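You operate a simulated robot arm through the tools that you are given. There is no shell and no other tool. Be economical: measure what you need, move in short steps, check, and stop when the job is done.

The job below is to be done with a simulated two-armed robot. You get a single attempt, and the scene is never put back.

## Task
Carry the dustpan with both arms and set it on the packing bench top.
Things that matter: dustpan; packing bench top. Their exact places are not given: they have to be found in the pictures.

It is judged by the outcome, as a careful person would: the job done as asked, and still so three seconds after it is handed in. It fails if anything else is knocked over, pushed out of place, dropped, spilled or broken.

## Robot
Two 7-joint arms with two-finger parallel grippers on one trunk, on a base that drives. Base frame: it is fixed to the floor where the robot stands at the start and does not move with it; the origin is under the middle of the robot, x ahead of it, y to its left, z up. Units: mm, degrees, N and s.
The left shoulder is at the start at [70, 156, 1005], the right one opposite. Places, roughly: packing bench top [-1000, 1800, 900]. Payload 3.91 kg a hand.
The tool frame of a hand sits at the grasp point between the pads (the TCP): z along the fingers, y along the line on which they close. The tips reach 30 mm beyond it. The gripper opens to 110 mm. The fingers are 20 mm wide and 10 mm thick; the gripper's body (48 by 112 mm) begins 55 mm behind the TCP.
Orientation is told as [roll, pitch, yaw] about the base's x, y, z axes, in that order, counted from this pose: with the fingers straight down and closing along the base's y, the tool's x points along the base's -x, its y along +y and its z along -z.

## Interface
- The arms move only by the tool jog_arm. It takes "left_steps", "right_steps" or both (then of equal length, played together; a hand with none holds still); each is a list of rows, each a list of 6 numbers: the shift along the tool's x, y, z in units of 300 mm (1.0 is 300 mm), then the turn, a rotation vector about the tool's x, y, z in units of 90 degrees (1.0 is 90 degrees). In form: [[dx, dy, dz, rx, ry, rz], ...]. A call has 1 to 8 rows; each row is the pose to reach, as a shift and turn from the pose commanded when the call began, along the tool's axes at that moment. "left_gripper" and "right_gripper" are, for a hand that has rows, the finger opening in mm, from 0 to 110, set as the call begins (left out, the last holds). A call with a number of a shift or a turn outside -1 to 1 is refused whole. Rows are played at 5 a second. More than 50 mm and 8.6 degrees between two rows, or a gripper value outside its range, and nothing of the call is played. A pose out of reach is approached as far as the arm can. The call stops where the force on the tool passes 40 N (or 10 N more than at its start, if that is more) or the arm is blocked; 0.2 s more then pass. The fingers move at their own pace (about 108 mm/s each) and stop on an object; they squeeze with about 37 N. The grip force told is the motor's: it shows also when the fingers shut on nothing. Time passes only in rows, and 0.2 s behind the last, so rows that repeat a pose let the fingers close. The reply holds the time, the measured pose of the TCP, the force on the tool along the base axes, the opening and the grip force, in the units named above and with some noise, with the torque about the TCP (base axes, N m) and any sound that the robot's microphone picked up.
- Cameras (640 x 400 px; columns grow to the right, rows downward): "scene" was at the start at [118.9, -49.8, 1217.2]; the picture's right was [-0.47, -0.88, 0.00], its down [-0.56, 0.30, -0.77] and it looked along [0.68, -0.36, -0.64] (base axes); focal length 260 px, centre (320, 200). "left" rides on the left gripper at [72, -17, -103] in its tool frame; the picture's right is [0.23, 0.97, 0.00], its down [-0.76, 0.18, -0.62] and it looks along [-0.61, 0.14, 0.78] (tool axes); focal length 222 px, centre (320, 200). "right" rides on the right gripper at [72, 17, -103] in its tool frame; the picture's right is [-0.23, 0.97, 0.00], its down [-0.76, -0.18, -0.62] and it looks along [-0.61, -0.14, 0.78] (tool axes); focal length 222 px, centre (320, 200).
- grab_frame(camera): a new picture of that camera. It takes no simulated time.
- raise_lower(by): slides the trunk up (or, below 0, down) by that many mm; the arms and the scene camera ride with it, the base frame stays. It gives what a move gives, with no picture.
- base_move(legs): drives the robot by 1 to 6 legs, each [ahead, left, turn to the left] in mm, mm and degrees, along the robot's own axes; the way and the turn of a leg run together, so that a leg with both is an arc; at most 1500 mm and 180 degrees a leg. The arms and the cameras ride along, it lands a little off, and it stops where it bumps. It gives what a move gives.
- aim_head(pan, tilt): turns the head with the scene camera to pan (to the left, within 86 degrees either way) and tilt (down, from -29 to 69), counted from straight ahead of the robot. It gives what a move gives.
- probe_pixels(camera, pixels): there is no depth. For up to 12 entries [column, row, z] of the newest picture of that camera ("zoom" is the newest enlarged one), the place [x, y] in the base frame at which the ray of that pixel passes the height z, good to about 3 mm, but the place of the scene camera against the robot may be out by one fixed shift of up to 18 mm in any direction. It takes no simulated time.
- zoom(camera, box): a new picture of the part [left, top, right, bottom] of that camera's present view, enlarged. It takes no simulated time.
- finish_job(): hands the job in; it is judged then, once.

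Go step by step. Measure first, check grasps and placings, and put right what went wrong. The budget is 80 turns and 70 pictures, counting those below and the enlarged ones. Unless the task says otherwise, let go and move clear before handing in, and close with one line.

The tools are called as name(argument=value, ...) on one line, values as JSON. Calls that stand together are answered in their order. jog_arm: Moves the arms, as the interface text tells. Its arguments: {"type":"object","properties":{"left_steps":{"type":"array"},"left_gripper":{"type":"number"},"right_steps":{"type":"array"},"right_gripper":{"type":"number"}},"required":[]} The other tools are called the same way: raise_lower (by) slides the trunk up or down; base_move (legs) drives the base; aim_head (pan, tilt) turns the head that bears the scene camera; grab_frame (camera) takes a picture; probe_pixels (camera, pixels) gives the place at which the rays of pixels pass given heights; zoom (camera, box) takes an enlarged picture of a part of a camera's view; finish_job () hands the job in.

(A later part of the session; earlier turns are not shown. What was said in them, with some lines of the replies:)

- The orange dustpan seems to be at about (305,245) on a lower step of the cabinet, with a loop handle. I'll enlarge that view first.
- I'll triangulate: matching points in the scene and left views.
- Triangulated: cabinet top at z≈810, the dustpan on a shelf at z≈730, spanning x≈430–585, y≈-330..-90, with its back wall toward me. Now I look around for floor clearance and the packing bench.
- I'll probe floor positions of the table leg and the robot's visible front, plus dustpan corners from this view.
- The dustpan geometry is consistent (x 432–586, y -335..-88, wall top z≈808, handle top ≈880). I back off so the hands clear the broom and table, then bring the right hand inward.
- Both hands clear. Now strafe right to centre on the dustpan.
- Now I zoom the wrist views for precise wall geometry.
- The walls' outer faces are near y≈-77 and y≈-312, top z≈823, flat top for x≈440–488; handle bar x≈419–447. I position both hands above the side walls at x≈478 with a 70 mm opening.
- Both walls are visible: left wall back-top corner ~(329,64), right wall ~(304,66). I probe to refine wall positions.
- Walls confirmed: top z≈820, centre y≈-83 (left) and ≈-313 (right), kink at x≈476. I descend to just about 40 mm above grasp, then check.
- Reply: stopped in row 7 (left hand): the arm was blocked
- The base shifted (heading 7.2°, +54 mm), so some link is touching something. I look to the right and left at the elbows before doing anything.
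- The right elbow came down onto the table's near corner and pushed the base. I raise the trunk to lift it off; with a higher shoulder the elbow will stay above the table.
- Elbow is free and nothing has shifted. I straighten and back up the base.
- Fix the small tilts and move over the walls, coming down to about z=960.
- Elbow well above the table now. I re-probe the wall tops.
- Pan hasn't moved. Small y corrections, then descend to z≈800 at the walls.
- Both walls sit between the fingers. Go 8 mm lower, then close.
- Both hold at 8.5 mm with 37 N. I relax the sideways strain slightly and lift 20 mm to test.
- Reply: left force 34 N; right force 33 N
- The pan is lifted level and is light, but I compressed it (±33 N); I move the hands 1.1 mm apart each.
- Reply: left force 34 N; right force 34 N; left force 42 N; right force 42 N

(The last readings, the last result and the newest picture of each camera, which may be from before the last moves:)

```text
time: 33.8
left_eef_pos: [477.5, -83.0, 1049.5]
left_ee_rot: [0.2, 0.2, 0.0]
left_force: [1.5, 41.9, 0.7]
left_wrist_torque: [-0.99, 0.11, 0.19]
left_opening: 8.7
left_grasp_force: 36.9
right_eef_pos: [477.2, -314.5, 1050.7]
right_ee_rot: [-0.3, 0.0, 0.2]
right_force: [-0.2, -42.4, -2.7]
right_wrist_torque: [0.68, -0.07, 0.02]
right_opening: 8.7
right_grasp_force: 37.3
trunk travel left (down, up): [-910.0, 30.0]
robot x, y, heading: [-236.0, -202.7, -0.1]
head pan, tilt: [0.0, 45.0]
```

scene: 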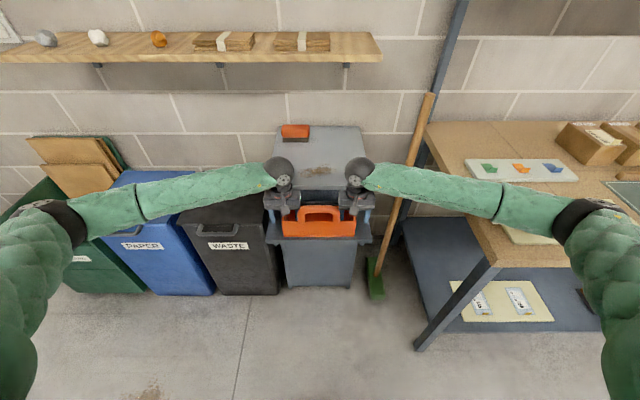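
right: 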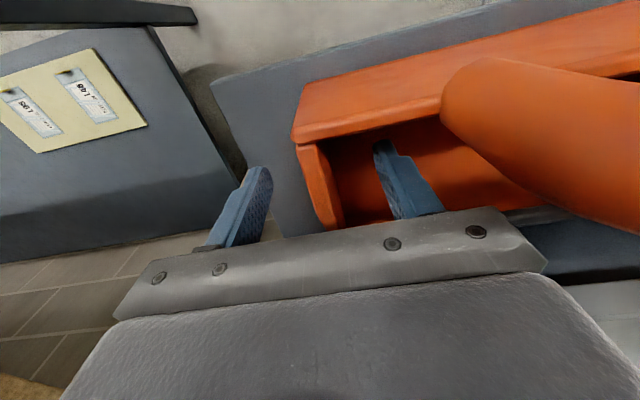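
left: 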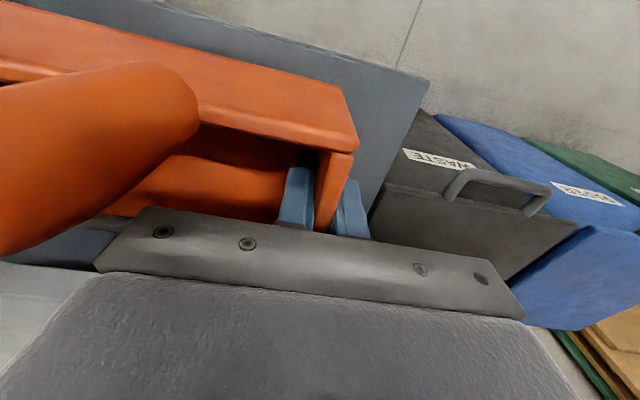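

Still ±42 N squeeze between the hands; ease apart a little more.

jog_arm(left_steps=[[0, 0.004, 0, 0, 0, 0], [0, 0.004, 0, 0, 0, 0]], right_steps=[[0, -0.004, 0, 0, 0, 0], [0, -0.004, 0, 0, 0, 0]])

```text
time: 34.4
left_eef_pos: [475.9, -83.7, 1050.9]
left_ee_rot: [0.0, 0.2, -0.1]
left_force: [3.3, 19.5, -0.8]
left_wrist_torque: [-0.1, -0.04, 0.44]
left_opening: 8.6
left_grasp_force: 36.9
right_eef_pos: [477.1, -313.7, 1049.5]
right_ee_rot: [-0.1, 0.0, 0.2]
right_force: [-1.8, -18.2, -1.1]
right_wrist_torque: [0.16, 0.06, 0.09]
right_opening: 8.5
right_grasp_force: 37.3
trunk travel left (down, up): [-910.0, 30.0]
robot x, y, heading: [-231.5, -200.6, -0.1]
head pan, tilt: [0.0, 45.0]
```

Squeeze is reduced to ~19 N. I back off 150 mm and turn left 90° to face the packing bench, then look.

base_move(legs=[[-150, 0, 0], [0, 0, 45], [0, 0, 45]])

aim_head(pan=35, tilt=25)

grab_frame(camera="scene")

```text
time: 38.2
left_eef_pos: [22.2, 396.0, 1050.7]
left_ee_rot: [0.1, 0.2, 46.4]
left_force: [1.3, 0.9, 0.1]
left_wrist_torque: [-0.37, -0.09, 0.32]
left_opening: 8.9
left_grasp_force: 37.4
right_eef_pos: [188.9, 236.0, 1049.1]
right_ee_rot: [-0.1, -0.1, 46.8]
right_force: [0.5, -1.2, -1.4]
right_wrist_torque: [0.2, -0.07, -0.05]
right_opening: 8.6
right_grasp_force: 37.3
trunk travel left (down, up): [-910.0, 30.0]
robot x, y, heading: [-386.4, -197.2, 46.7]
head pan, tilt: [0.0, 45.0]
stopped in leg 3: the force on the tool passed its limit at 40 N (the readings are from after the stop); the commanded pose is now the measured one
```

```text
time: 39.2
left_eef_pos: [19.8, 395.6, 1049.8]
left_ee_rot: [0.0, 0.0, 46.5]
left_force: [1.6, 1.4, -1.0]
left_wrist_torque: [-0.09, -0.18, 0.42]
left_opening: 8.9
left_grasp_force: 37.2
right_eef_pos: [189.0, 236.9, 1049.7]
right_ee_rot: [-0.1, -0.1, 46.7]
right_force: [-1.5, -1.3, 0.2]
right_wrist_torque: [0.0, 0.1, 0.06]
right_opening: 8.9
right_grasp_force: 37.2
trunk travel left (down, up): [-910.0, 30.0]
robot x, y, heading: [-385.7, -197.7, 46.7]
head pan, tilt: [35.0, 25.0]
```

```text
36 pictures are left
```

scene: 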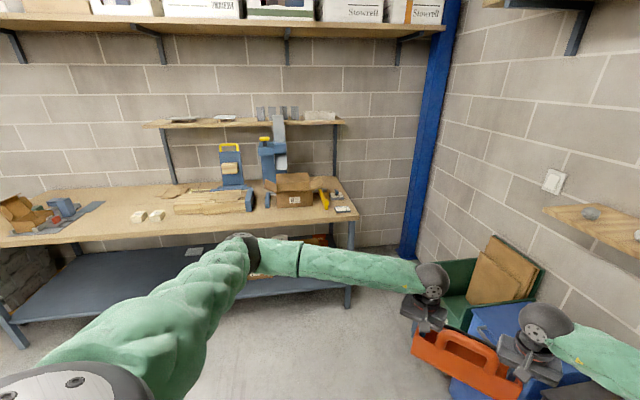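

The stop came from the residual squeeze and has now relaxed to ~1 N; the grips hold. I probe the bench while it's in view.

probe_pixels(camera="scene", pixels=[[356, 219, 900], [200, 236, 900], [5, 247, 900], [138, 220, 900], [158, 218, 900], [172, 213, 900], [255, 210, 900], [100, 205, 900], [60, 232, 900], [165, 186, 900], [315, 205, 900], [345, 214, 900]])

zoom(camera="scene", box=[0, 130, 360, 340])

```text
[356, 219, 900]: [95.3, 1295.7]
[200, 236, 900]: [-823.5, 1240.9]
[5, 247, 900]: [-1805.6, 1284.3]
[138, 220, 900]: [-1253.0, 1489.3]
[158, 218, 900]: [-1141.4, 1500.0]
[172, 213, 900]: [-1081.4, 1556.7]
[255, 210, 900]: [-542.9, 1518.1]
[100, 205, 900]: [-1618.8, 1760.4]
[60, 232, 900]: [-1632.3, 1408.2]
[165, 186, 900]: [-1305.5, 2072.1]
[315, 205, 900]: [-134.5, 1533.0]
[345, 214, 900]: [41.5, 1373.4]
```

```text
1.78 times, centred on (180, 235) of scene
```

zoom: 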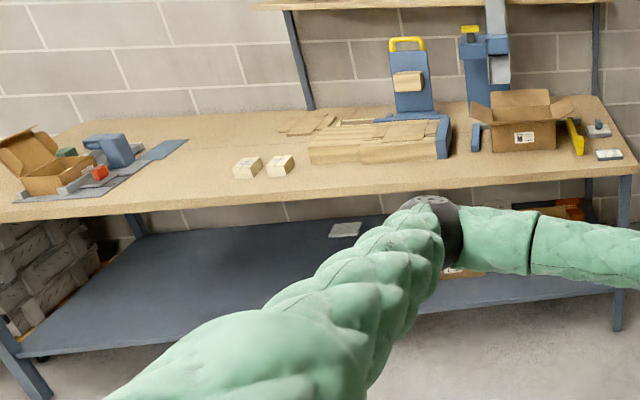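

There is open bench surface at x≈-1550..-1270 between the cardboard/tool sheet and the two small blocks, and a strip in front of the planks. I finish the turn to 90° and look at the floor on the way.

base_move(legs=[[0, 0, 22], [0, 0, 21]])

aim_head(pan=60, tilt=30)

grab_frame(camera="scene")

aim_head(pan=0, tilt=40)

grab_frame(camera="scene")

```text
time: 41.9
left_eef_pos: [-499.0, 510.9, 1051.1]
left_ee_rot: [0.0, 0.1, 89.8]
left_force: [0.3, 1.9, -0.4]
left_wrist_torque: [-0.02, -0.2, 0.38]
left_opening: 8.9
left_grasp_force: 37.4
right_eef_pos: [-267.6, 511.1, 1049.8]
right_ee_rot: [-0.1, -0.1, 90.1]
right_force: [0.1, -0.9, -1.6]
right_wrist_torque: [0.01, 0.05, 0.07]
right_opening: 8.6
right_grasp_force: 37.6
trunk travel left (down, up): [-910.0, 30.0]
robot x, y, heading: [-386.0, -197.1, 89.9]
head pan, tilt: [35.0, 25.0]
```

```text
time: 42.8
left_eef_pos: [-498.8, 511.7, 1050.5]
left_ee_rot: [0.0, 0.1, 89.8]
left_force: [-0.7, 1.9, -0.3]
left_wrist_torque: [-0.06, -0.21, 0.38]
left_opening: 8.8
left_grasp_force: 37.0
right_eef_pos: [-267.9, 511.3, 1049.6]
right_ee_rot: [-0.1, -0.1, 90.1]
right_force: [0.8, -1.4, -1.5]
right_wrist_torque: [0.03, 0.09, 0.07]
right_opening: 8.7
right_grasp_force: 37.0
trunk travel left (down, up): [-910.0, 30.0]
robot x, y, heading: [-384.2, -201.7, 89.7]
head pan, tilt: [60.0, 30.0]
```

```text
34 pictures are left
```

scene: 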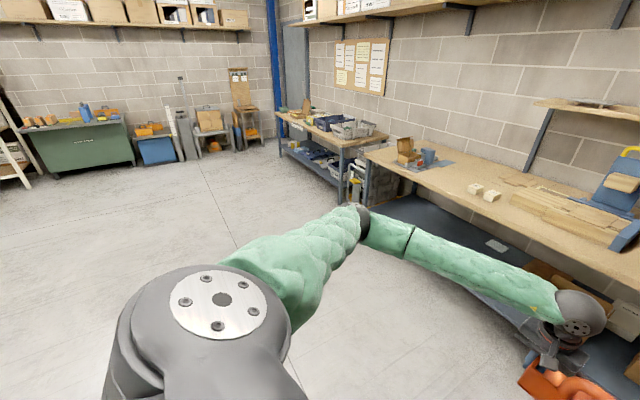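

```text
time: 44.1
left_eef_pos: [-499.4, 511.1, 1050.7]
left_ee_rot: [0.0, 0.1, 89.8]
left_force: [-1.2, 2.4, -1.4]
left_wrist_torque: [0.11, -0.23, 0.43]
left_opening: 8.7
left_grasp_force: 36.7
right_eef_pos: [-268.1, 512.0, 1050.9]
right_ee_rot: [0.0, -0.1, 90.1]
right_force: [1.1, -2.0, -1.6]
right_wrist_torque: [-0.07, 0.1, 0.02]
right_opening: 8.6
right_grasp_force: 36.3
trunk travel left (down, up): [-910.0, 30.0]
robot x, y, heading: [-383.7, -199.5, 89.7]
head pan, tilt: [0.0, 40.0]
```

```text
33 pictures are left
```

scene: 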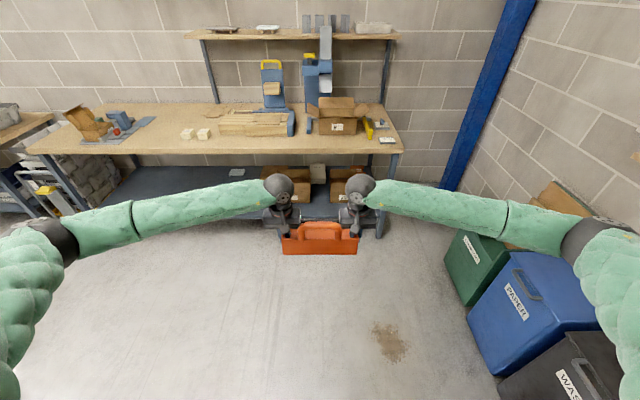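

The floor is clear. Strafe left 1000 and go ahead 550.

base_move(legs=[[0, 500, 0], [0, 500, 0], [550, 0, 0]])

grab_frame(camera="scene")

```text
time: 52.4
left_eef_pos: [-1516.4, 1062.6, 1051.6]
left_ee_rot: [-0.1, 0.0, 90.2]
left_force: [0.2, 3.0, -0.8]
left_wrist_torque: [-0.02, -0.19, 0.4]
left_opening: 8.9
left_grasp_force: 36.8
right_eef_pos: [-1286.0, 1065.5, 1050.8]
right_ee_rot: [-0.1, -0.1, 90.6]
right_force: [0.4, -2.0, -1.4]
right_wrist_torque: [-0.02, 0.1, 0.03]
right_opening: 8.6
right_grasp_force: 37.5
trunk travel left (down, up): [-910.0, 30.0]
robot x, y, heading: [-1400.2, 354.7, 90.0]
head pan, tilt: [0.0, 40.0]
```

```text
32 pictures are left
```

scene: 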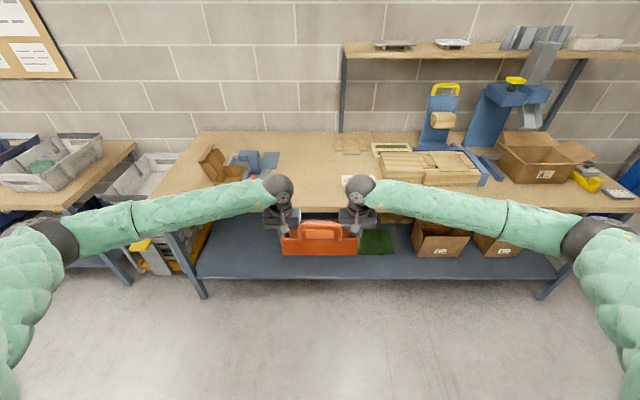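

zoom(camera="scene", box=[150, 110, 490, 300])

grab_frame(camera="left")

grab_frame(camera="right")

```text
1.88 times, centred on (320, 205) of scene
```

zoom: 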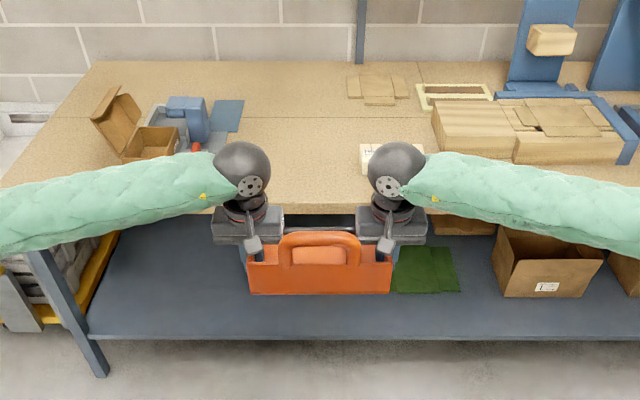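

```text
30 pictures are left
```

left: 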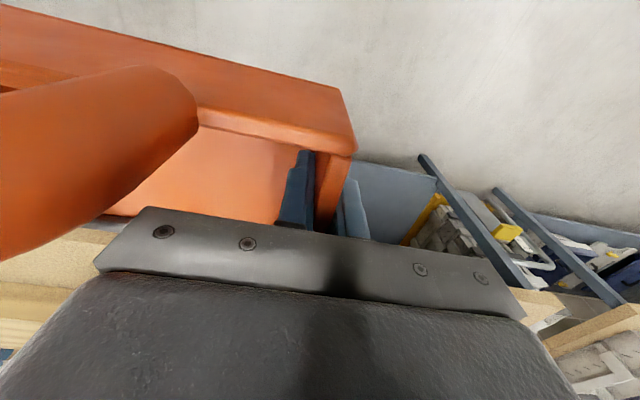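

```text
29 pictures are left
```

right: 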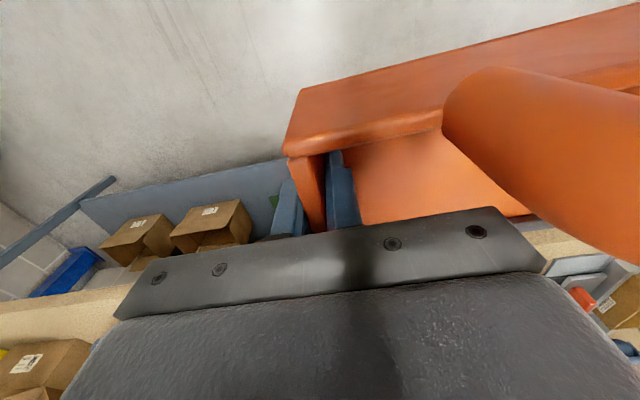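

probe_pixels(camera="scene", pixels=[[325, 211, 900], [325, 211, 880], [273, 170, 900], [279, 153, 900], [258, 182, 900], [341, 180, 900], [352, 194, 900], [335, 151, 900], [325, 137, 900], [380, 186, 900], [210, 130, 900]])

probe_pixels(camera="right", pixels=[[80, 291, 900], [80, 291, 880], [550, 228, 900], [550, 228, 880]])

```text
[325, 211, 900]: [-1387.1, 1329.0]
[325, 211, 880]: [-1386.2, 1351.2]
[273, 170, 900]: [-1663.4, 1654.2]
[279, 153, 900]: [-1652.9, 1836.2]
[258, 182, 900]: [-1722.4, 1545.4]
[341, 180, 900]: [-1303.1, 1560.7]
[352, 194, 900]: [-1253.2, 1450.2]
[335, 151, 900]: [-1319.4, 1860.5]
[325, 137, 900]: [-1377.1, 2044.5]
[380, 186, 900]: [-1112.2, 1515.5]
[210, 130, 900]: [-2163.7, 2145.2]
```

```text
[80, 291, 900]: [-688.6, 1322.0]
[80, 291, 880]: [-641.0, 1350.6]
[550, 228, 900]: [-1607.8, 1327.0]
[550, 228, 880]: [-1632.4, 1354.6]
```

Free patch: x≈-1650..-1305, y≈1330–2000. I shift left 75 and ahead 375, so the pan will hover at x≈-1475, y≈1400–1550.

base_move(legs=[[0, 75, 0], [375, 0, 0]])

grab_frame(camera="scene")

grab_frame(camera="left")

grab_frame(camera="right")

```text
time: 55.5
left_eef_pos: [-1590.8, 1437.6, 1050.6]
left_ee_rot: [-0.2, 0.0, 89.9]
left_force: [0.5, 0.9, -0.4]
left_wrist_torque: [-0.05, -0.18, 0.39]
left_opening: 8.7
left_grasp_force: 36.8
right_eef_pos: [-1358.1, 1439.7, 1049.8]
right_ee_rot: [-0.1, -0.1, 90.3]
right_force: [0.7, -2.0, -1.2]
right_wrist_torque: [0.02, 0.07, 0.02]
right_opening: 8.7
right_grasp_force: 37.0
trunk travel left (down, up): [-910.0, 30.0]
robot x, y, heading: [-1474.6, 731.5, 90.1]
head pan, tilt: [0.0, 40.0]
```

```text
28 pictures are left
```

scene: 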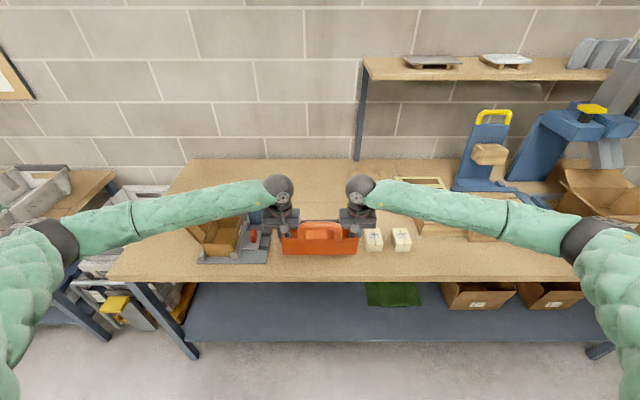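

```text
27 pictures are left
```

left: 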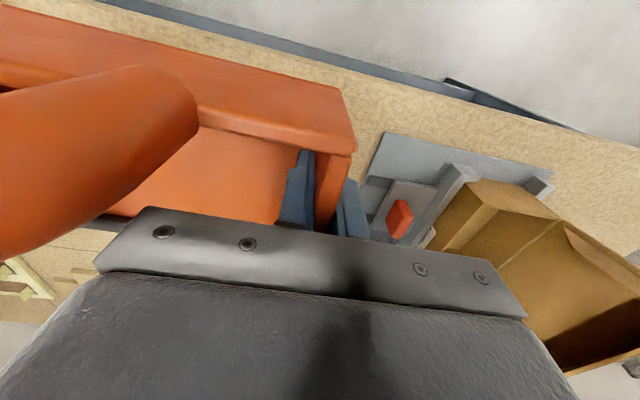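

```text
26 pictures are left
```

right: 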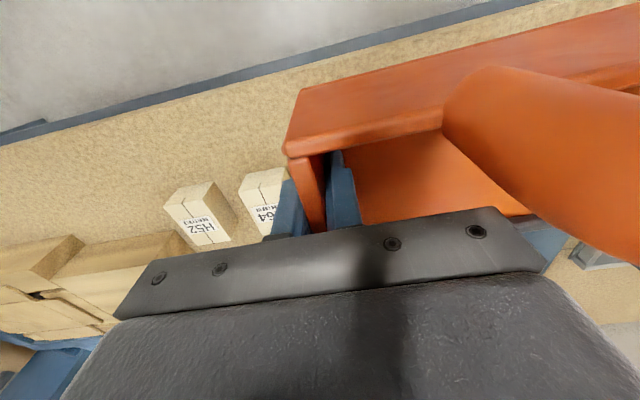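

probe_pixels(camera="left", pixels=[[384, 133, 900], [364, 180, 900], [395, 195, 940], [380, 236, 930], [300, 60, 900], [340, 65, 900]])

probe_pixels(camera="right", pixels=[[239, 185, 900], [283, 168, 900], [283, 168, 940], [289, 182, 940], [165, 205, 900], [200, 90, 900]])

zoom(camera="scene", box=[180, 180, 440, 300])

```text
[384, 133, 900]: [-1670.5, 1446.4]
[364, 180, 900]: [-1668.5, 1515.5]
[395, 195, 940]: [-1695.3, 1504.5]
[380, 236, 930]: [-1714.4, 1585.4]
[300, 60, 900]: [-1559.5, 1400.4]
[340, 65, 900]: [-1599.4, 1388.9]
```

```text
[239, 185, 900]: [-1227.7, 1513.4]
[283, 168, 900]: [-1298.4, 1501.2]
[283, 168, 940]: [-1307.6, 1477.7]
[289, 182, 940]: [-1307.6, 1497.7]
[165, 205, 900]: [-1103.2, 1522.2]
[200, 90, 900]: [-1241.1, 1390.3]
```

```text
2.46 times, centred on (310, 240) of scene
```

zoom: 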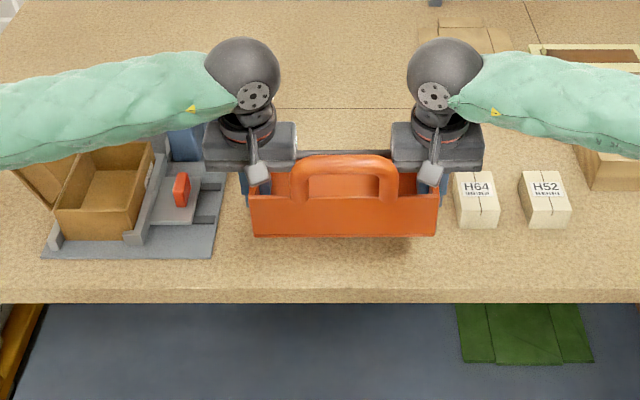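

Clearances: sheet edge x≈-1668, block edge x≈-1307; pan occupies -1594..-1355. I lower the trunk 70 mm, then ease down by arms.

raise_lower(by=-70)

zoom(camera="scene", box=[200, 160, 440, 310])

```text
time: 56.5
left_eef_pos: [-1589.7, 1439.2, 980.5]
left_ee_rot: [0.0, 0.0, 89.9]
left_force: [-1.3, 0.9, 0.2]
left_wrist_torque: [0.05, -0.19, 0.36]
left_opening: 8.9
left_grasp_force: 37.1
right_eef_pos: [-1359.1, 1438.7, 980.6]
right_ee_rot: [-0.1, -0.1, 90.3]
right_force: [0.9, -1.3, -1.5]
right_wrist_torque: [-0.04, 0.06, 0.02]
right_opening: 8.6
right_grasp_force: 37.1
trunk travel left (down, up): [-840.0, 100.0]
robot x, y, heading: [-1474.9, 732.3, 90.0]
head pan, tilt: [0.0, 40.0]
```

```text
2.67 times, centred on (320, 235) of scene
```

zoom: 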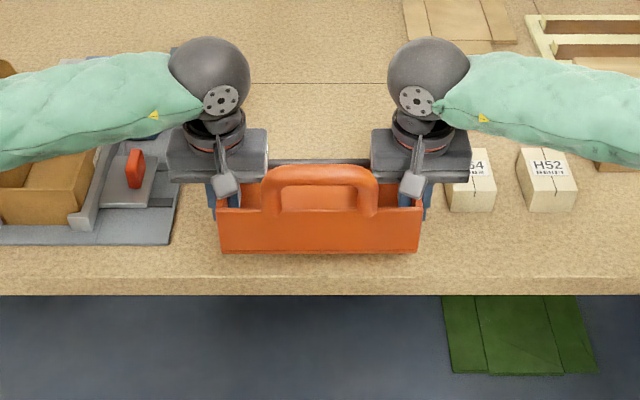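

Clear and level. Ease down 3 mm per row, watching force.

jog_arm(left_steps=[[0, 0, 0.01, 0, 0, 0], [0, 0, 0.02, 0, 0, 0], [0, 0, 0.03, 0, 0, 0], [0, 0, 0.04, 0, 0, 0], [0, 0, 0.05, 0, 0, 0], [0, 0, 0.05, 0, 0, 0]], right_steps=[[0, 0, 0.01, 0, 0, 0], [0, 0, 0.02, 0, 0, 0], [0, 0, 0.03, 0, 0, 0], [0, 0, 0.04, 0, 0, 0], [0, 0, 0.05, 0, 0, 0], [0, 0, 0.05, 0, 0, 0]])

```text
time: 57.9
left_eef_pos: [-1590.2, 1439.1, 966.7]
left_ee_rot: [-0.1, 0.3, 89.9]
left_force: [7.0, -0.3, -0.1]
left_wrist_torque: [0.19, -0.01, 0.19]
left_opening: 8.7
left_grasp_force: 36.9
right_eef_pos: [-1359.8, 1439.7, 965.4]
right_ee_rot: [-0.2, -0.2, 90.3]
right_force: [-7.7, -1.2, -0.8]
right_wrist_torque: [-0.18, 0.04, -0.21]
right_opening: 8.7
right_grasp_force: 36.7
trunk travel left (down, up): [-840.0, 100.0]
robot x, y, heading: [-1473.8, 729.6, 89.6]
head pan, tilt: [0.0, 40.0]
```

jog_arm(left_steps=[[0, 0, 0.007, 0, 0, 0], [0, 0, 0.014, 0, 0, 0], [0, 0, 0.021, 0, 0, 0], [0, 0, 0.021, 0, 0, 0]], right_steps=[[0, 0, 0.007, 0, 0, 0], [0, 0, 0.014, 0, 0, 0], [0, 0, 0.021, 0, 0, 0], [0, 0, 0.021, 0, 0, 0]])

zoom(camera="scene", box=[240, 180, 400, 300])

```text
time: 58.9
left_eef_pos: [-1589.3, 1438.5, 960.0]
left_ee_rot: [-0.1, 0.1, 89.9]
left_force: [9.7, 3.1, 2.5]
left_wrist_torque: [-0.47, -0.46, 0.45]
left_opening: 8.8
left_grasp_force: 36.9
right_eef_pos: [-1357.6, 1439.4, 958.9]
right_ee_rot: [-0.1, 0.0, 90.3]
right_force: [-9.2, -2.4, -3.9]
right_wrist_torque: [0.48, -0.36, 0.11]
right_opening: 9.0
right_grasp_force: 37.2
trunk travel left (down, up): [-840.0, 100.0]
robot x, y, heading: [-1469.7, 729.5, 90.1]
head pan, tilt: [0.0, 40.0]
```

```text
3.33 times, centred on (320, 240) of scene
```

zoom: 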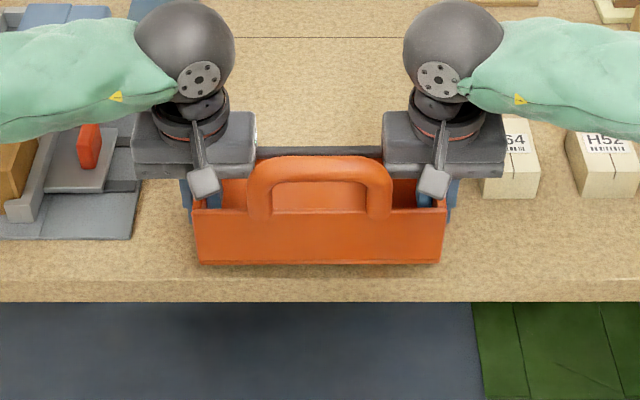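

No clear upward load yet; continue down in 1.5 mm rows.

jog_arm(left_steps=[[0, 0, 0.005, 0, 0, 0], [0, 0, 0.01, 0, 0, 0], [0, 0, 0.015, 0, 0, 0], [0, 0, 0.015, 0, 0, 0]], right_steps=[[0, 0, 0.005, 0, 0, 0], [0, 0, 0.01, 0, 0, 0], [0, 0, 0.015, 0, 0, 0], [0, 0, 0.015, 0, 0, 0]])

```text
time: 59.9
left_eef_pos: [-1589.9, 1438.5, 954.0]
left_ee_rot: [-0.1, 0.1, 89.9]
left_force: [8.9, 2.3, 1.6]
left_wrist_torque: [0.51, -0.45, 0.48]
left_opening: 8.9
left_grasp_force: 37.2
right_eef_pos: [-1359.5, 1439.5, 954.0]
right_ee_rot: [-0.1, 0.1, 90.4]
right_force: [-8.6, -2.6, -4.5]
right_wrist_torque: [-0.59, -0.32, 0.13]
right_opening: 8.7
right_grasp_force: 37.4
trunk travel left (down, up): [-840.0, 100.0]
robot x, y, heading: [-1468.5, 729.5, 90.0]
head pan, tilt: [0.0, 40.0]
```

grab_frame(camera="left")

grab_frame(camera="right")

zoom(camera="scene", box=[240, 180, 400, 300])

```text
22 pictures are left
```

left: 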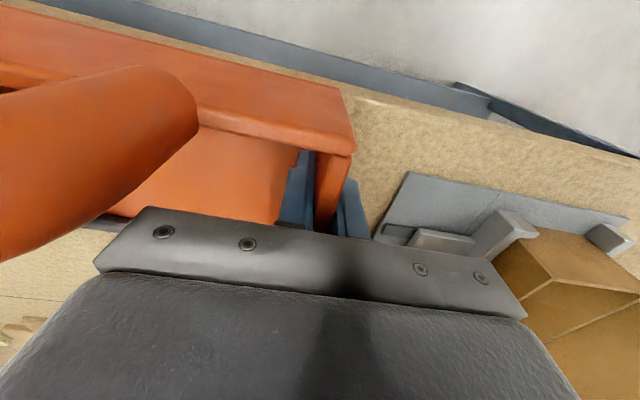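

```text
21 pictures are left
```

right: 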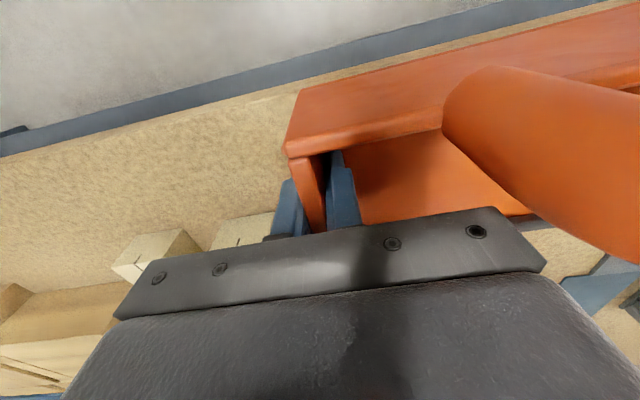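

```text
3.33 times, centred on (320, 240) of scene
```

zoom: 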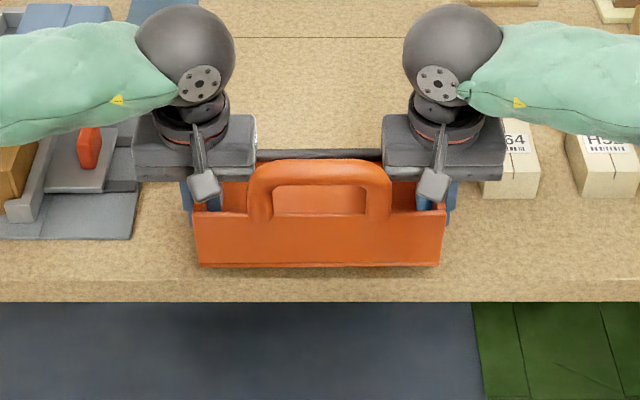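

Grip position unchanged, so not yet in contact. Continue down slowly.

jog_arm(left_steps=[[0, 0, 0.006, 0, 0, 0], [0, 0, 0.012, 0, 0, 0], [0, 0, 0.018, 0, 0, 0], [0, 0, 0.024, 0, 0, 0], [0, 0, 0.024, 0, 0, 0]], right_steps=[[0, 0, 0.006, 0, 0, 0], [0, 0, 0.012, 0, 0, 0], [0, 0, 0.018, 0, 0, 0], [0, 0, 0.024, 0, 0, 0], [0, 0, 0.024, 0, 0, 0]])

probe_pixels(camera="left", pixels=[[340, 88, 900], [340, 88, 880], [357, 150, 980]])

```text
time: 61.1
left_eef_pos: [-1590.3, 1437.9, 947.8]
left_ee_rot: [0.0, 0.3, 89.9]
left_force: [9.6, 4.3, -2.4]
left_wrist_torque: [0.23, 0.01, 0.6]
left_opening: 8.8
left_grasp_force: 37.3
right_eef_pos: [-1358.5, 1439.9, 947.0]
right_ee_rot: [0.1, -0.1, 90.3]
right_force: [-8.5, -3.3, -0.7]
right_wrist_torque: [-0.19, 0.17, 0.2]
right_opening: 8.7
right_grasp_force: 37.4
trunk travel left (down, up): [-840.0, 100.0]
robot x, y, heading: [-1475.4, 728.2, 90.0]
head pan, tilt: [0.0, 40.0]
```

```text
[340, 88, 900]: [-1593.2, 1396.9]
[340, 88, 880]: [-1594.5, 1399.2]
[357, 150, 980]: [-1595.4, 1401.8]
```

jog_arm(left_steps=[[0, 0, 0.006, 0, 0, 0], [0, 0, 0.012, 0, 0, 0], [0, 0, 0.018, 0, 0, 0], [0, 0, 0.018, 0, 0, 0]], right_steps=[[0, 0, 0.006, 0, 0, 0], [0, 0, 0.012, 0, 0, 0], [0, 0, 0.018, 0, 0, 0], [0, 0, 0.018, 0, 0, 0]])

zoom(camera="scene", box=[240, 180, 400, 300])

grab_frame(camera="left")

```text
time: 62.1
left_eef_pos: [-1589.4, 1438.2, 942.2]
left_ee_rot: [0.0, 0.1, 89.9]
left_force: [5.8, 1.8, -3.3]
left_wrist_torque: [-0.43, 0.06, 0.46]
left_opening: 8.6
left_grasp_force: 37.0
right_eef_pos: [-1359.0, 1439.4, 941.7]
right_ee_rot: [-0.2, -0.1, 90.2]
right_force: [-5.6, -2.6, 1.2]
right_wrist_torque: [0.39, 0.47, 0.13]
right_opening: 8.7
right_grasp_force: 37.4
trunk travel left (down, up): [-840.0, 100.0]
robot x, y, heading: [-1476.3, 727.4, 90.0]
head pan, tilt: [0.0, 40.0]
```

```text
3.33 times, centred on (320, 240) of scene
```

zoom: 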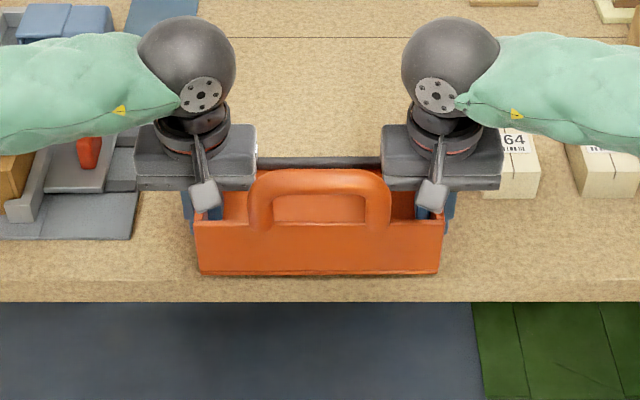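

```text
18 pictures are left
```

left: 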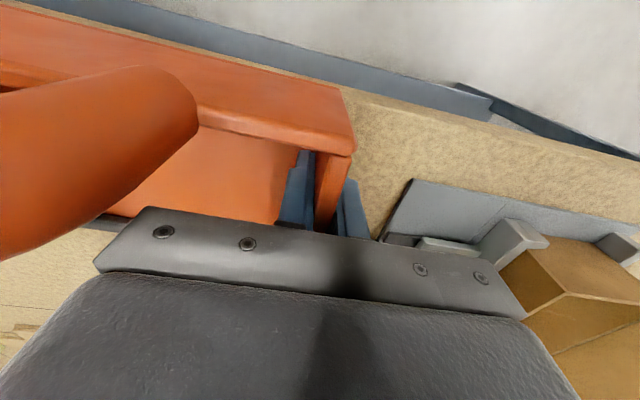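

probe_pixels(camera="left", pixels=[[420, 108, 900], [420, 108, 880], [420, 108, 860], [411, 180, 900], [411, 180, 880], [411, 180, 860]])

probe_pixels(camera="zoom", pixels=[[320, 302, 900], [320, 302, 880], [320, 302, 860], [320, 273, 900], [320, 273, 880], [320, 273, 860], [133, 238, 900], [133, 238, 880], [133, 238, 860], [320, 225, 970]])

```text
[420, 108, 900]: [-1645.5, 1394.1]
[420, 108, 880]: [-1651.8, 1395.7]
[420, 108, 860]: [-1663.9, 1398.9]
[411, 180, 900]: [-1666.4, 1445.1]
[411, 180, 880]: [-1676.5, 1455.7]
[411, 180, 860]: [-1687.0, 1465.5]
```

```text
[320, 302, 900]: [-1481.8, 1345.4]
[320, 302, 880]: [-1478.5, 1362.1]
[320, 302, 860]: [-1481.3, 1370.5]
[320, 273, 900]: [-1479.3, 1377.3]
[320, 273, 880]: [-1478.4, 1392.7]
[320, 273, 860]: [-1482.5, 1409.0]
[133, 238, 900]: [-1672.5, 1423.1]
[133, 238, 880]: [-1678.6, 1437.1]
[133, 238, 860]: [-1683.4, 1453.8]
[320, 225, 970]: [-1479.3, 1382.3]
```

Estimates put the pan bottom near z≈893 and bench around 885–893; continue a few mm more.

jog_arm(left_steps=[[0, 0, 0.005, 0, 0, 0], [0, 0, 0.01, 0, 0, 0], [0, 0, 0.015, 0, 0, 0], [0, 0, 0.02, 0, 0, 0], [0, 0, 0.02, 0, 0, 0]], right_steps=[[0, 0, 0.005, 0, 0, 0], [0, 0, 0.01, 0, 0, 0], [0, 0, 0.015, 0, 0, 0], [0, 0, 0.02, 0, 0, 0], [0, 0, 0.02, 0, 0, 0]])

```text
time: 63.3
left_eef_pos: [-1589.0, 1438.1, 936.4]
left_ee_rot: [-0.1, 0.1, 89.8]
left_force: [1.2, 1.8, 0.1]
left_wrist_torque: [-0.44, -0.45, 0.36]
left_opening: 8.9
left_grasp_force: 37.5
right_eef_pos: [-1359.1, 1439.9, 935.7]
right_ee_rot: [-0.1, 0.0, 90.3]
right_force: [-2.4, -1.4, -2.9]
right_wrist_torque: [0.47, 0.05, 0.01]
right_opening: 8.9
right_grasp_force: 36.9
trunk travel left (down, up): [-840.0, 100.0]
robot x, y, heading: [-1476.6, 727.1, 90.0]
head pan, tilt: [0.0, 40.0]
```

jog_arm(left_steps=[[0, 0, 0.005, 0, 0, 0], [0, 0, 0.01, 0, 0, 0], [0, 0, 0.015, 0, 0, 0], [0, 0, 0.02, 0, 0, 0], [0, 0, 0.02, 0, 0, 0]], right_steps=[[0, 0, 0.005, 0, 0, 0], [0, 0, 0.01, 0, 0, 0], [0, 0, 0.015, 0, 0, 0], [0, 0, 0.02, 0, 0, 0], [0, 0, 0.02, 0, 0, 0]])

grab_frame(camera="right")

zoom(camera="scene", box=[240, 180, 400, 300])

```text
time: 64.5
left_eef_pos: [-1589.8, 1438.5, 930.6]
left_ee_rot: [0.0, 0.1, 89.9]
left_force: [-1.6, 1.1, -2.2]
left_wrist_torque: [0.88, -0.01, 0.29]
left_opening: 8.7
left_grasp_force: 37.6
right_eef_pos: [-1359.4, 1438.7, 930.2]
right_ee_rot: [-0.1, -0.1, 90.2]
right_force: [0.6, -1.0, 1.4]
right_wrist_torque: [-0.93, 0.39, -0.05]
right_opening: 8.7
right_grasp_force: 36.9
trunk travel left (down, up): [-840.0, 100.0]
robot x, y, heading: [-1473.3, 730.0, 90.0]
head pan, tilt: [0.0, 40.0]
```

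```text
17 pictures are left
```

right: 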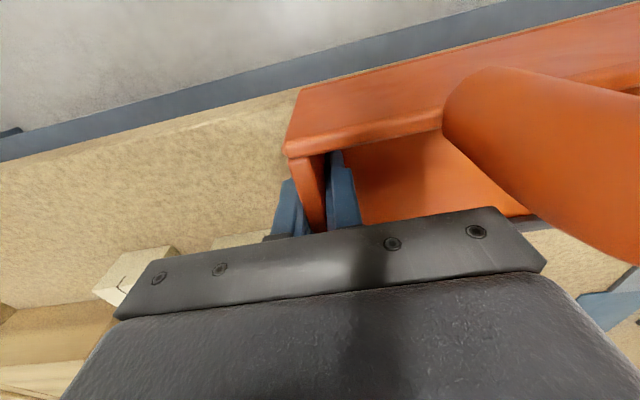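

```text
3.33 times, centred on (320, 240) of scene
```

zoom: 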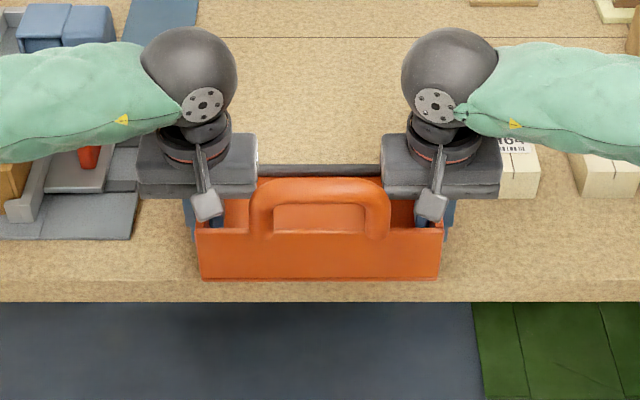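

The bench's true top-front edge is at zoom row ~281 (below it is the front face), so the pan's back is nearly at the edge. I raise 30 mm and drive ahead 100 mm before setting down.

raise_lower(by=30)

base_move(legs=[[100, 0, 0]])

grab_frame(camera="scene")

zoom(camera="scene", box=[220, 180, 420, 310])

grab_frame(camera="left")

```text
time: 65.3
left_eef_pos: [-1590.1, 1439.5, 959.9]
left_ee_rot: [0.1, 0.2, 89.9]
left_force: [-2.6, 2.1, -2.4]
left_wrist_torque: [-0.04, 0.08, 0.3]
left_opening: 8.6
left_grasp_force: 37.3
right_eef_pos: [-1359.8, 1439.5, 958.2]
right_ee_rot: [-0.1, 0.0, 90.4]
right_force: [2.6, -2.1, 1.3]
right_wrist_torque: [0.02, 0.48, -0.02]
right_opening: 8.6
right_grasp_force: 37.0
trunk travel left (down, up): [-870.0, 70.0]
robot x, y, heading: [-1472.9, 729.2, 90.0]
head pan, tilt: [0.0, 40.0]
```

```text
time: 66.4
left_eef_pos: [-1590.0, 1538.3, 960.4]
left_ee_rot: [0.0, 0.3, 89.8]
left_force: [-5.0, 0.6, -4.2]
left_wrist_torque: [-0.36, 0.15, 0.23]
left_opening: 8.7
left_grasp_force: 36.9
right_eef_pos: [-1358.0, 1538.2, 960.0]
right_ee_rot: [-0.1, 0.0, 90.2]
right_force: [3.7, 0.8, 3.4]
right_wrist_torque: [0.39, 0.6, -0.06]
right_opening: 8.7
right_grasp_force: 36.8
trunk travel left (down, up): [-870.0, 70.0]
robot x, y, heading: [-1469.7, 828.5, 90.3]
head pan, tilt: [0.0, 40.0]
```

```text
15 pictures are left
```

scene: 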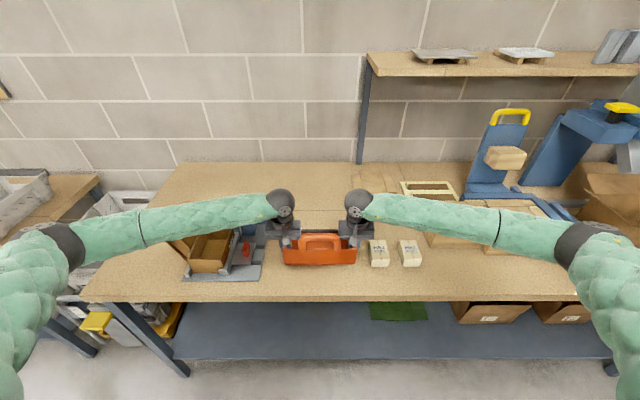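

```text
3.08 times, centred on (320, 245) of scene
```

zoom: 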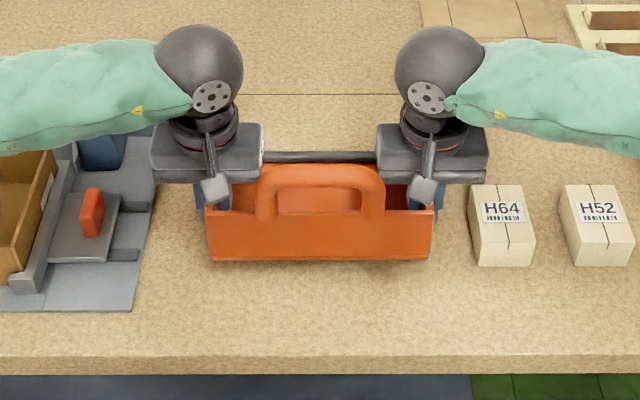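

```text
13 pictures are left
```

left: 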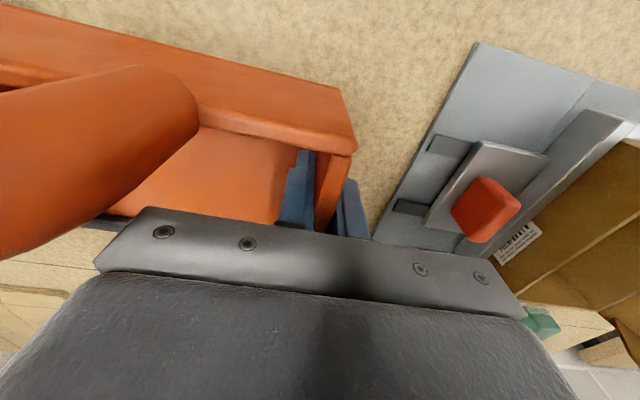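

Now well inside the bench with clear gaps both sides. Lower 28 mm with the trunk, then creep down.

raise_lower(by=-28)

jog_arm(left_steps=[[0, 0, 0.006, 0, 0, 0], [0, 0, 0.012, 0, 0, 0], [0, 0, 0.018, 0, 0, 0], [0, 0, 0.024, 0, 0, 0], [0, 0, 0.03, 0, 0, 0], [0, 0, 0.03, 0, 0, 0]], right_steps=[[0, 0, 0.006, 0, 0, 0], [0, 0, 0.012, 0, 0, 0], [0, 0, 0.018, 0, 0, 0], [0, 0, 0.024, 0, 0, 0], [0, 0, 0.03, 0, 0, 0], [0, 0, 0.03, 0, 0, 0]])

```text
time: 67.2
left_eef_pos: [-1588.6, 1538.8, 931.9]
left_ee_rot: [0.1, 0.2, 89.8]
left_force: [0.0, 1.2, -2.3]
left_wrist_torque: [0.04, 0.07, 0.29]
left_opening: 8.7
left_grasp_force: 36.6
right_eef_pos: [-1357.4, 1538.1, 931.1]
right_ee_rot: [-0.1, 0.0, 90.2]
right_force: [-0.6, -0.8, 1.5]
right_wrist_torque: [-0.05, 0.41, -0.03]
right_opening: 8.9
right_grasp_force: 36.6
trunk travel left (down, up): [-842.0, 98.0]
robot x, y, heading: [-1468.2, 827.1, 90.0]
head pan, tilt: [0.0, 40.0]
```

```text
time: 68.5
left_eef_pos: [-1587.9, 1538.2, 927.7]
left_ee_rot: [-0.1, 0.0, 89.9]
left_force: [-2.5, 12.2, 23.5]
left_wrist_torque: [-0.9, 0.3, 0.29]
left_opening: 8.7
left_grasp_force: 37.3
right_eef_pos: [-1357.8, 1537.5, 926.1]
right_ee_rot: [-0.1, -0.3, 90.1]
right_force: [3.4, 2.4, 27.4]
right_wrist_torque: [-0.82, 0.23, 0.01]
right_opening: 8.6
right_grasp_force: 37.2
trunk travel left (down, up): [-842.0, 98.0]
robot x, y, heading: [-1475.6, 825.9, 90.0]
head pan, tilt: [0.0, 40.0]
```

Contact: ~25 N upward on each hand. I ease the pressure (3 mm up), then open both to 36 mm.

jog_arm(left_steps=[[0, 0, -0.009, 0, 0, 0], [0, 0, -0.012, 0, 0, 0]], right_steps=[[0, 0, -0.009, 0, 0, 0], [0, 0, -0.012, 0, 0, 0]])

jog_arm(left_steps=[[0, 0, 0, 0, 0, 0], [0, 0, 0, 0, 0, 0], [0, 0, 0, 0, 0, 0]], right_steps=[[0, 0, 0, 0, 0, 0], [0, 0, 0, 0, 0, 0], [0, 0, 0, 0, 0, 0]], left_gripper=36, right_gripper=36)

grab_frame(camera="right")

grab_frame(camera="left")

```text
time: 69.2
left_eef_pos: [-1588.4, 1536.0, 926.9]
left_ee_rot: [0.0, 0.1, 89.9]
left_force: [-4.9, 5.8, 5.8]
left_wrist_torque: [1.23, 0.01, 0.41]
left_opening: 8.9
left_grasp_force: 36.9
right_eef_pos: [-1357.8, 1538.2, 925.8]
right_ee_rot: [-0.1, 0.0, 90.2]
right_force: [4.6, 2.5, 15.9]
right_wrist_torque: [0.79, 0.7, 0.11]
right_opening: 8.6
right_grasp_force: 37.6
trunk travel left (down, up): [-842.0, 98.0]
robot x, y, heading: [-1475.6, 825.3, 89.8]
head pan, tilt: [0.0, 40.0]
```

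```text
time: 70.0
left_eef_pos: [-1588.3, 1538.4, 928.5]
left_ee_rot: [-0.1, 0.1, 89.8]
left_force: [-0.4, 0.0, -0.1]
left_wrist_torque: [0.0, 0.0, -0.03]
left_opening: 36.0
left_grasp_force: 0.1
right_eef_pos: [-1356.6, 1537.5, 925.8]
right_ee_rot: [-0.1, 0.1, 90.3]
right_force: [0.2, -0.6, 0.1]
right_wrist_torque: [-0.01, 0.0, -0.01]
right_opening: 36.2
right_grasp_force: 0.1
trunk travel left (down, up): [-842.0, 98.0]
robot x, y, heading: [-1474.2, 827.0, 89.7]
head pan, tilt: [0.0, 40.0]
```

```text
12 pictures are left
```

right: 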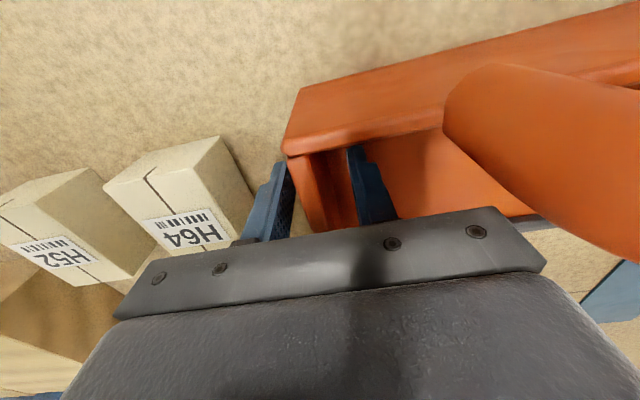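

```text
11 pictures are left
```

left: 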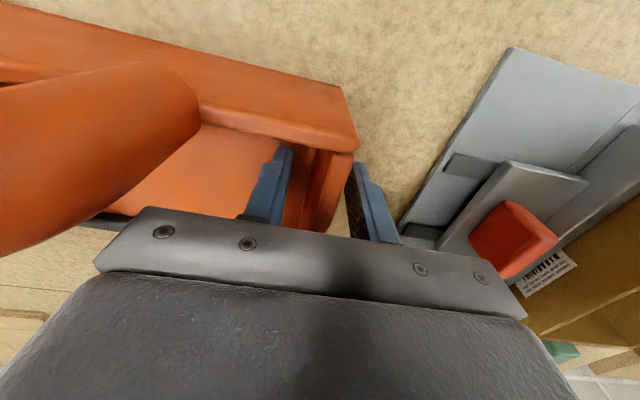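

Both released cleanly with the walls centred between open fingers. I raise the hands straight up 130 mm.

jog_arm(left_steps=[[0, 0, -0.06, 0, 0, 0], [0, 0, -0.12, 0, 0, 0], [0, 0, -0.2, 0, 0, 0], [0, 0, -0.28, 0, 0, 0], [0, 0, -0.36, 0, 0, 0], [0, 0, -0.44, 0, 0, 0], [0, 0, -0.44, 0, 0, 0]], right_steps=[[0, 0, -0.06, 0, 0, 0], [0, 0, -0.12, 0, 0, 0], [0, 0, -0.2, 0, 0, 0], [0, 0, -0.28, 0, 0, 0], [0, 0, -0.36, 0, 0, 0], [0, 0, -0.44, 0, 0, 0], [0, 0, -0.44, 0, 0, 0]])

raise_lower(by=90)

base_move(legs=[[-300, 0, 0]])

grab_frame(camera="scene")

```text
time: 71.5
left_eef_pos: [-1587.1, 1539.6, 1060.2]
left_ee_rot: [0.1, 0.1, 89.8]
left_force: [0.2, 0.0, 0.2]
left_wrist_torque: [0.0, 0.0, -0.02]
left_opening: 35.8
left_grasp_force: 0.1
right_eef_pos: [-1357.8, 1536.4, 1057.8]
right_ee_rot: [-0.2, -0.2, 90.2]
right_force: [0.8, -0.7, -0.6]
right_wrist_torque: [0.03, 0.0, -0.01]
right_opening: 36.1
right_grasp_force: 0.1
trunk travel left (down, up): [-842.0, 98.0]
robot x, y, heading: [-1471.2, 824.4, 89.8]
head pan, tilt: [0.0, 40.0]
```

```text
time: 72.8
left_eef_pos: [-1587.5, 1538.7, 1148.5]
left_ee_rot: [0.0, 0.2, 89.8]
left_force: [0.1, 0.5, -0.2]
left_wrist_torque: [-0.01, 0.03, -0.01]
left_opening: 36.1
left_grasp_force: 0.0
right_eef_pos: [-1358.1, 1538.4, 1146.0]
right_ee_rot: [0.0, -0.1, 90.2]
right_force: [0.1, 0.4, -0.3]
right_wrist_torque: [-0.03, 0.01, -0.03]
right_opening: 36.0
right_grasp_force: 0.0
trunk travel left (down, up): [-932.0, 8.0]
robot x, y, heading: [-1475.0, 825.6, 89.9]
head pan, tilt: [0.0, 40.0]
```

```text
time: 74.8
left_eef_pos: [-1586.8, 1240.0, 1148.8]
left_ee_rot: [-0.1, 0.2, 89.7]
left_force: [-0.9, -0.3, 0.0]
left_wrist_torque: [0.0, 0.0, -0.04]
left_opening: 35.7
left_grasp_force: 0.1
right_eef_pos: [-1355.9, 1238.1, 1144.5]
right_ee_rot: [-0.1, 0.0, 90.0]
right_force: [0.3, 0.8, -0.5]
right_wrist_torque: [0.01, -0.01, 0.0]
right_opening: 36.0
right_grasp_force: 0.1
trunk travel left (down, up): [-932.0, 8.0]
robot x, y, heading: [-1474.4, 527.3, 89.9]
head pan, tilt: [0.0, 40.0]
```

```text
10 pictures are left
```

scene: 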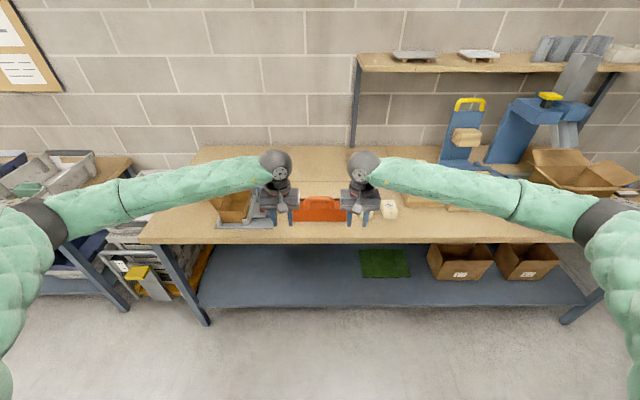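

The dustpan rests flat on the bench at about (320,210) with its neighbours undisturbed, and both hands are open and clear. Handing in.

finish_job()

```text
The job is handed in.
```

The dustpan is on the packing bench top, set back from the front edge. I carried it there with both arms, then let go and moved both hands clear. Early on, before the grasp, my right elbow touched the corner of the table beside the broom and pushed the base. In the pictures afterwards, nothing on that table looked moved.
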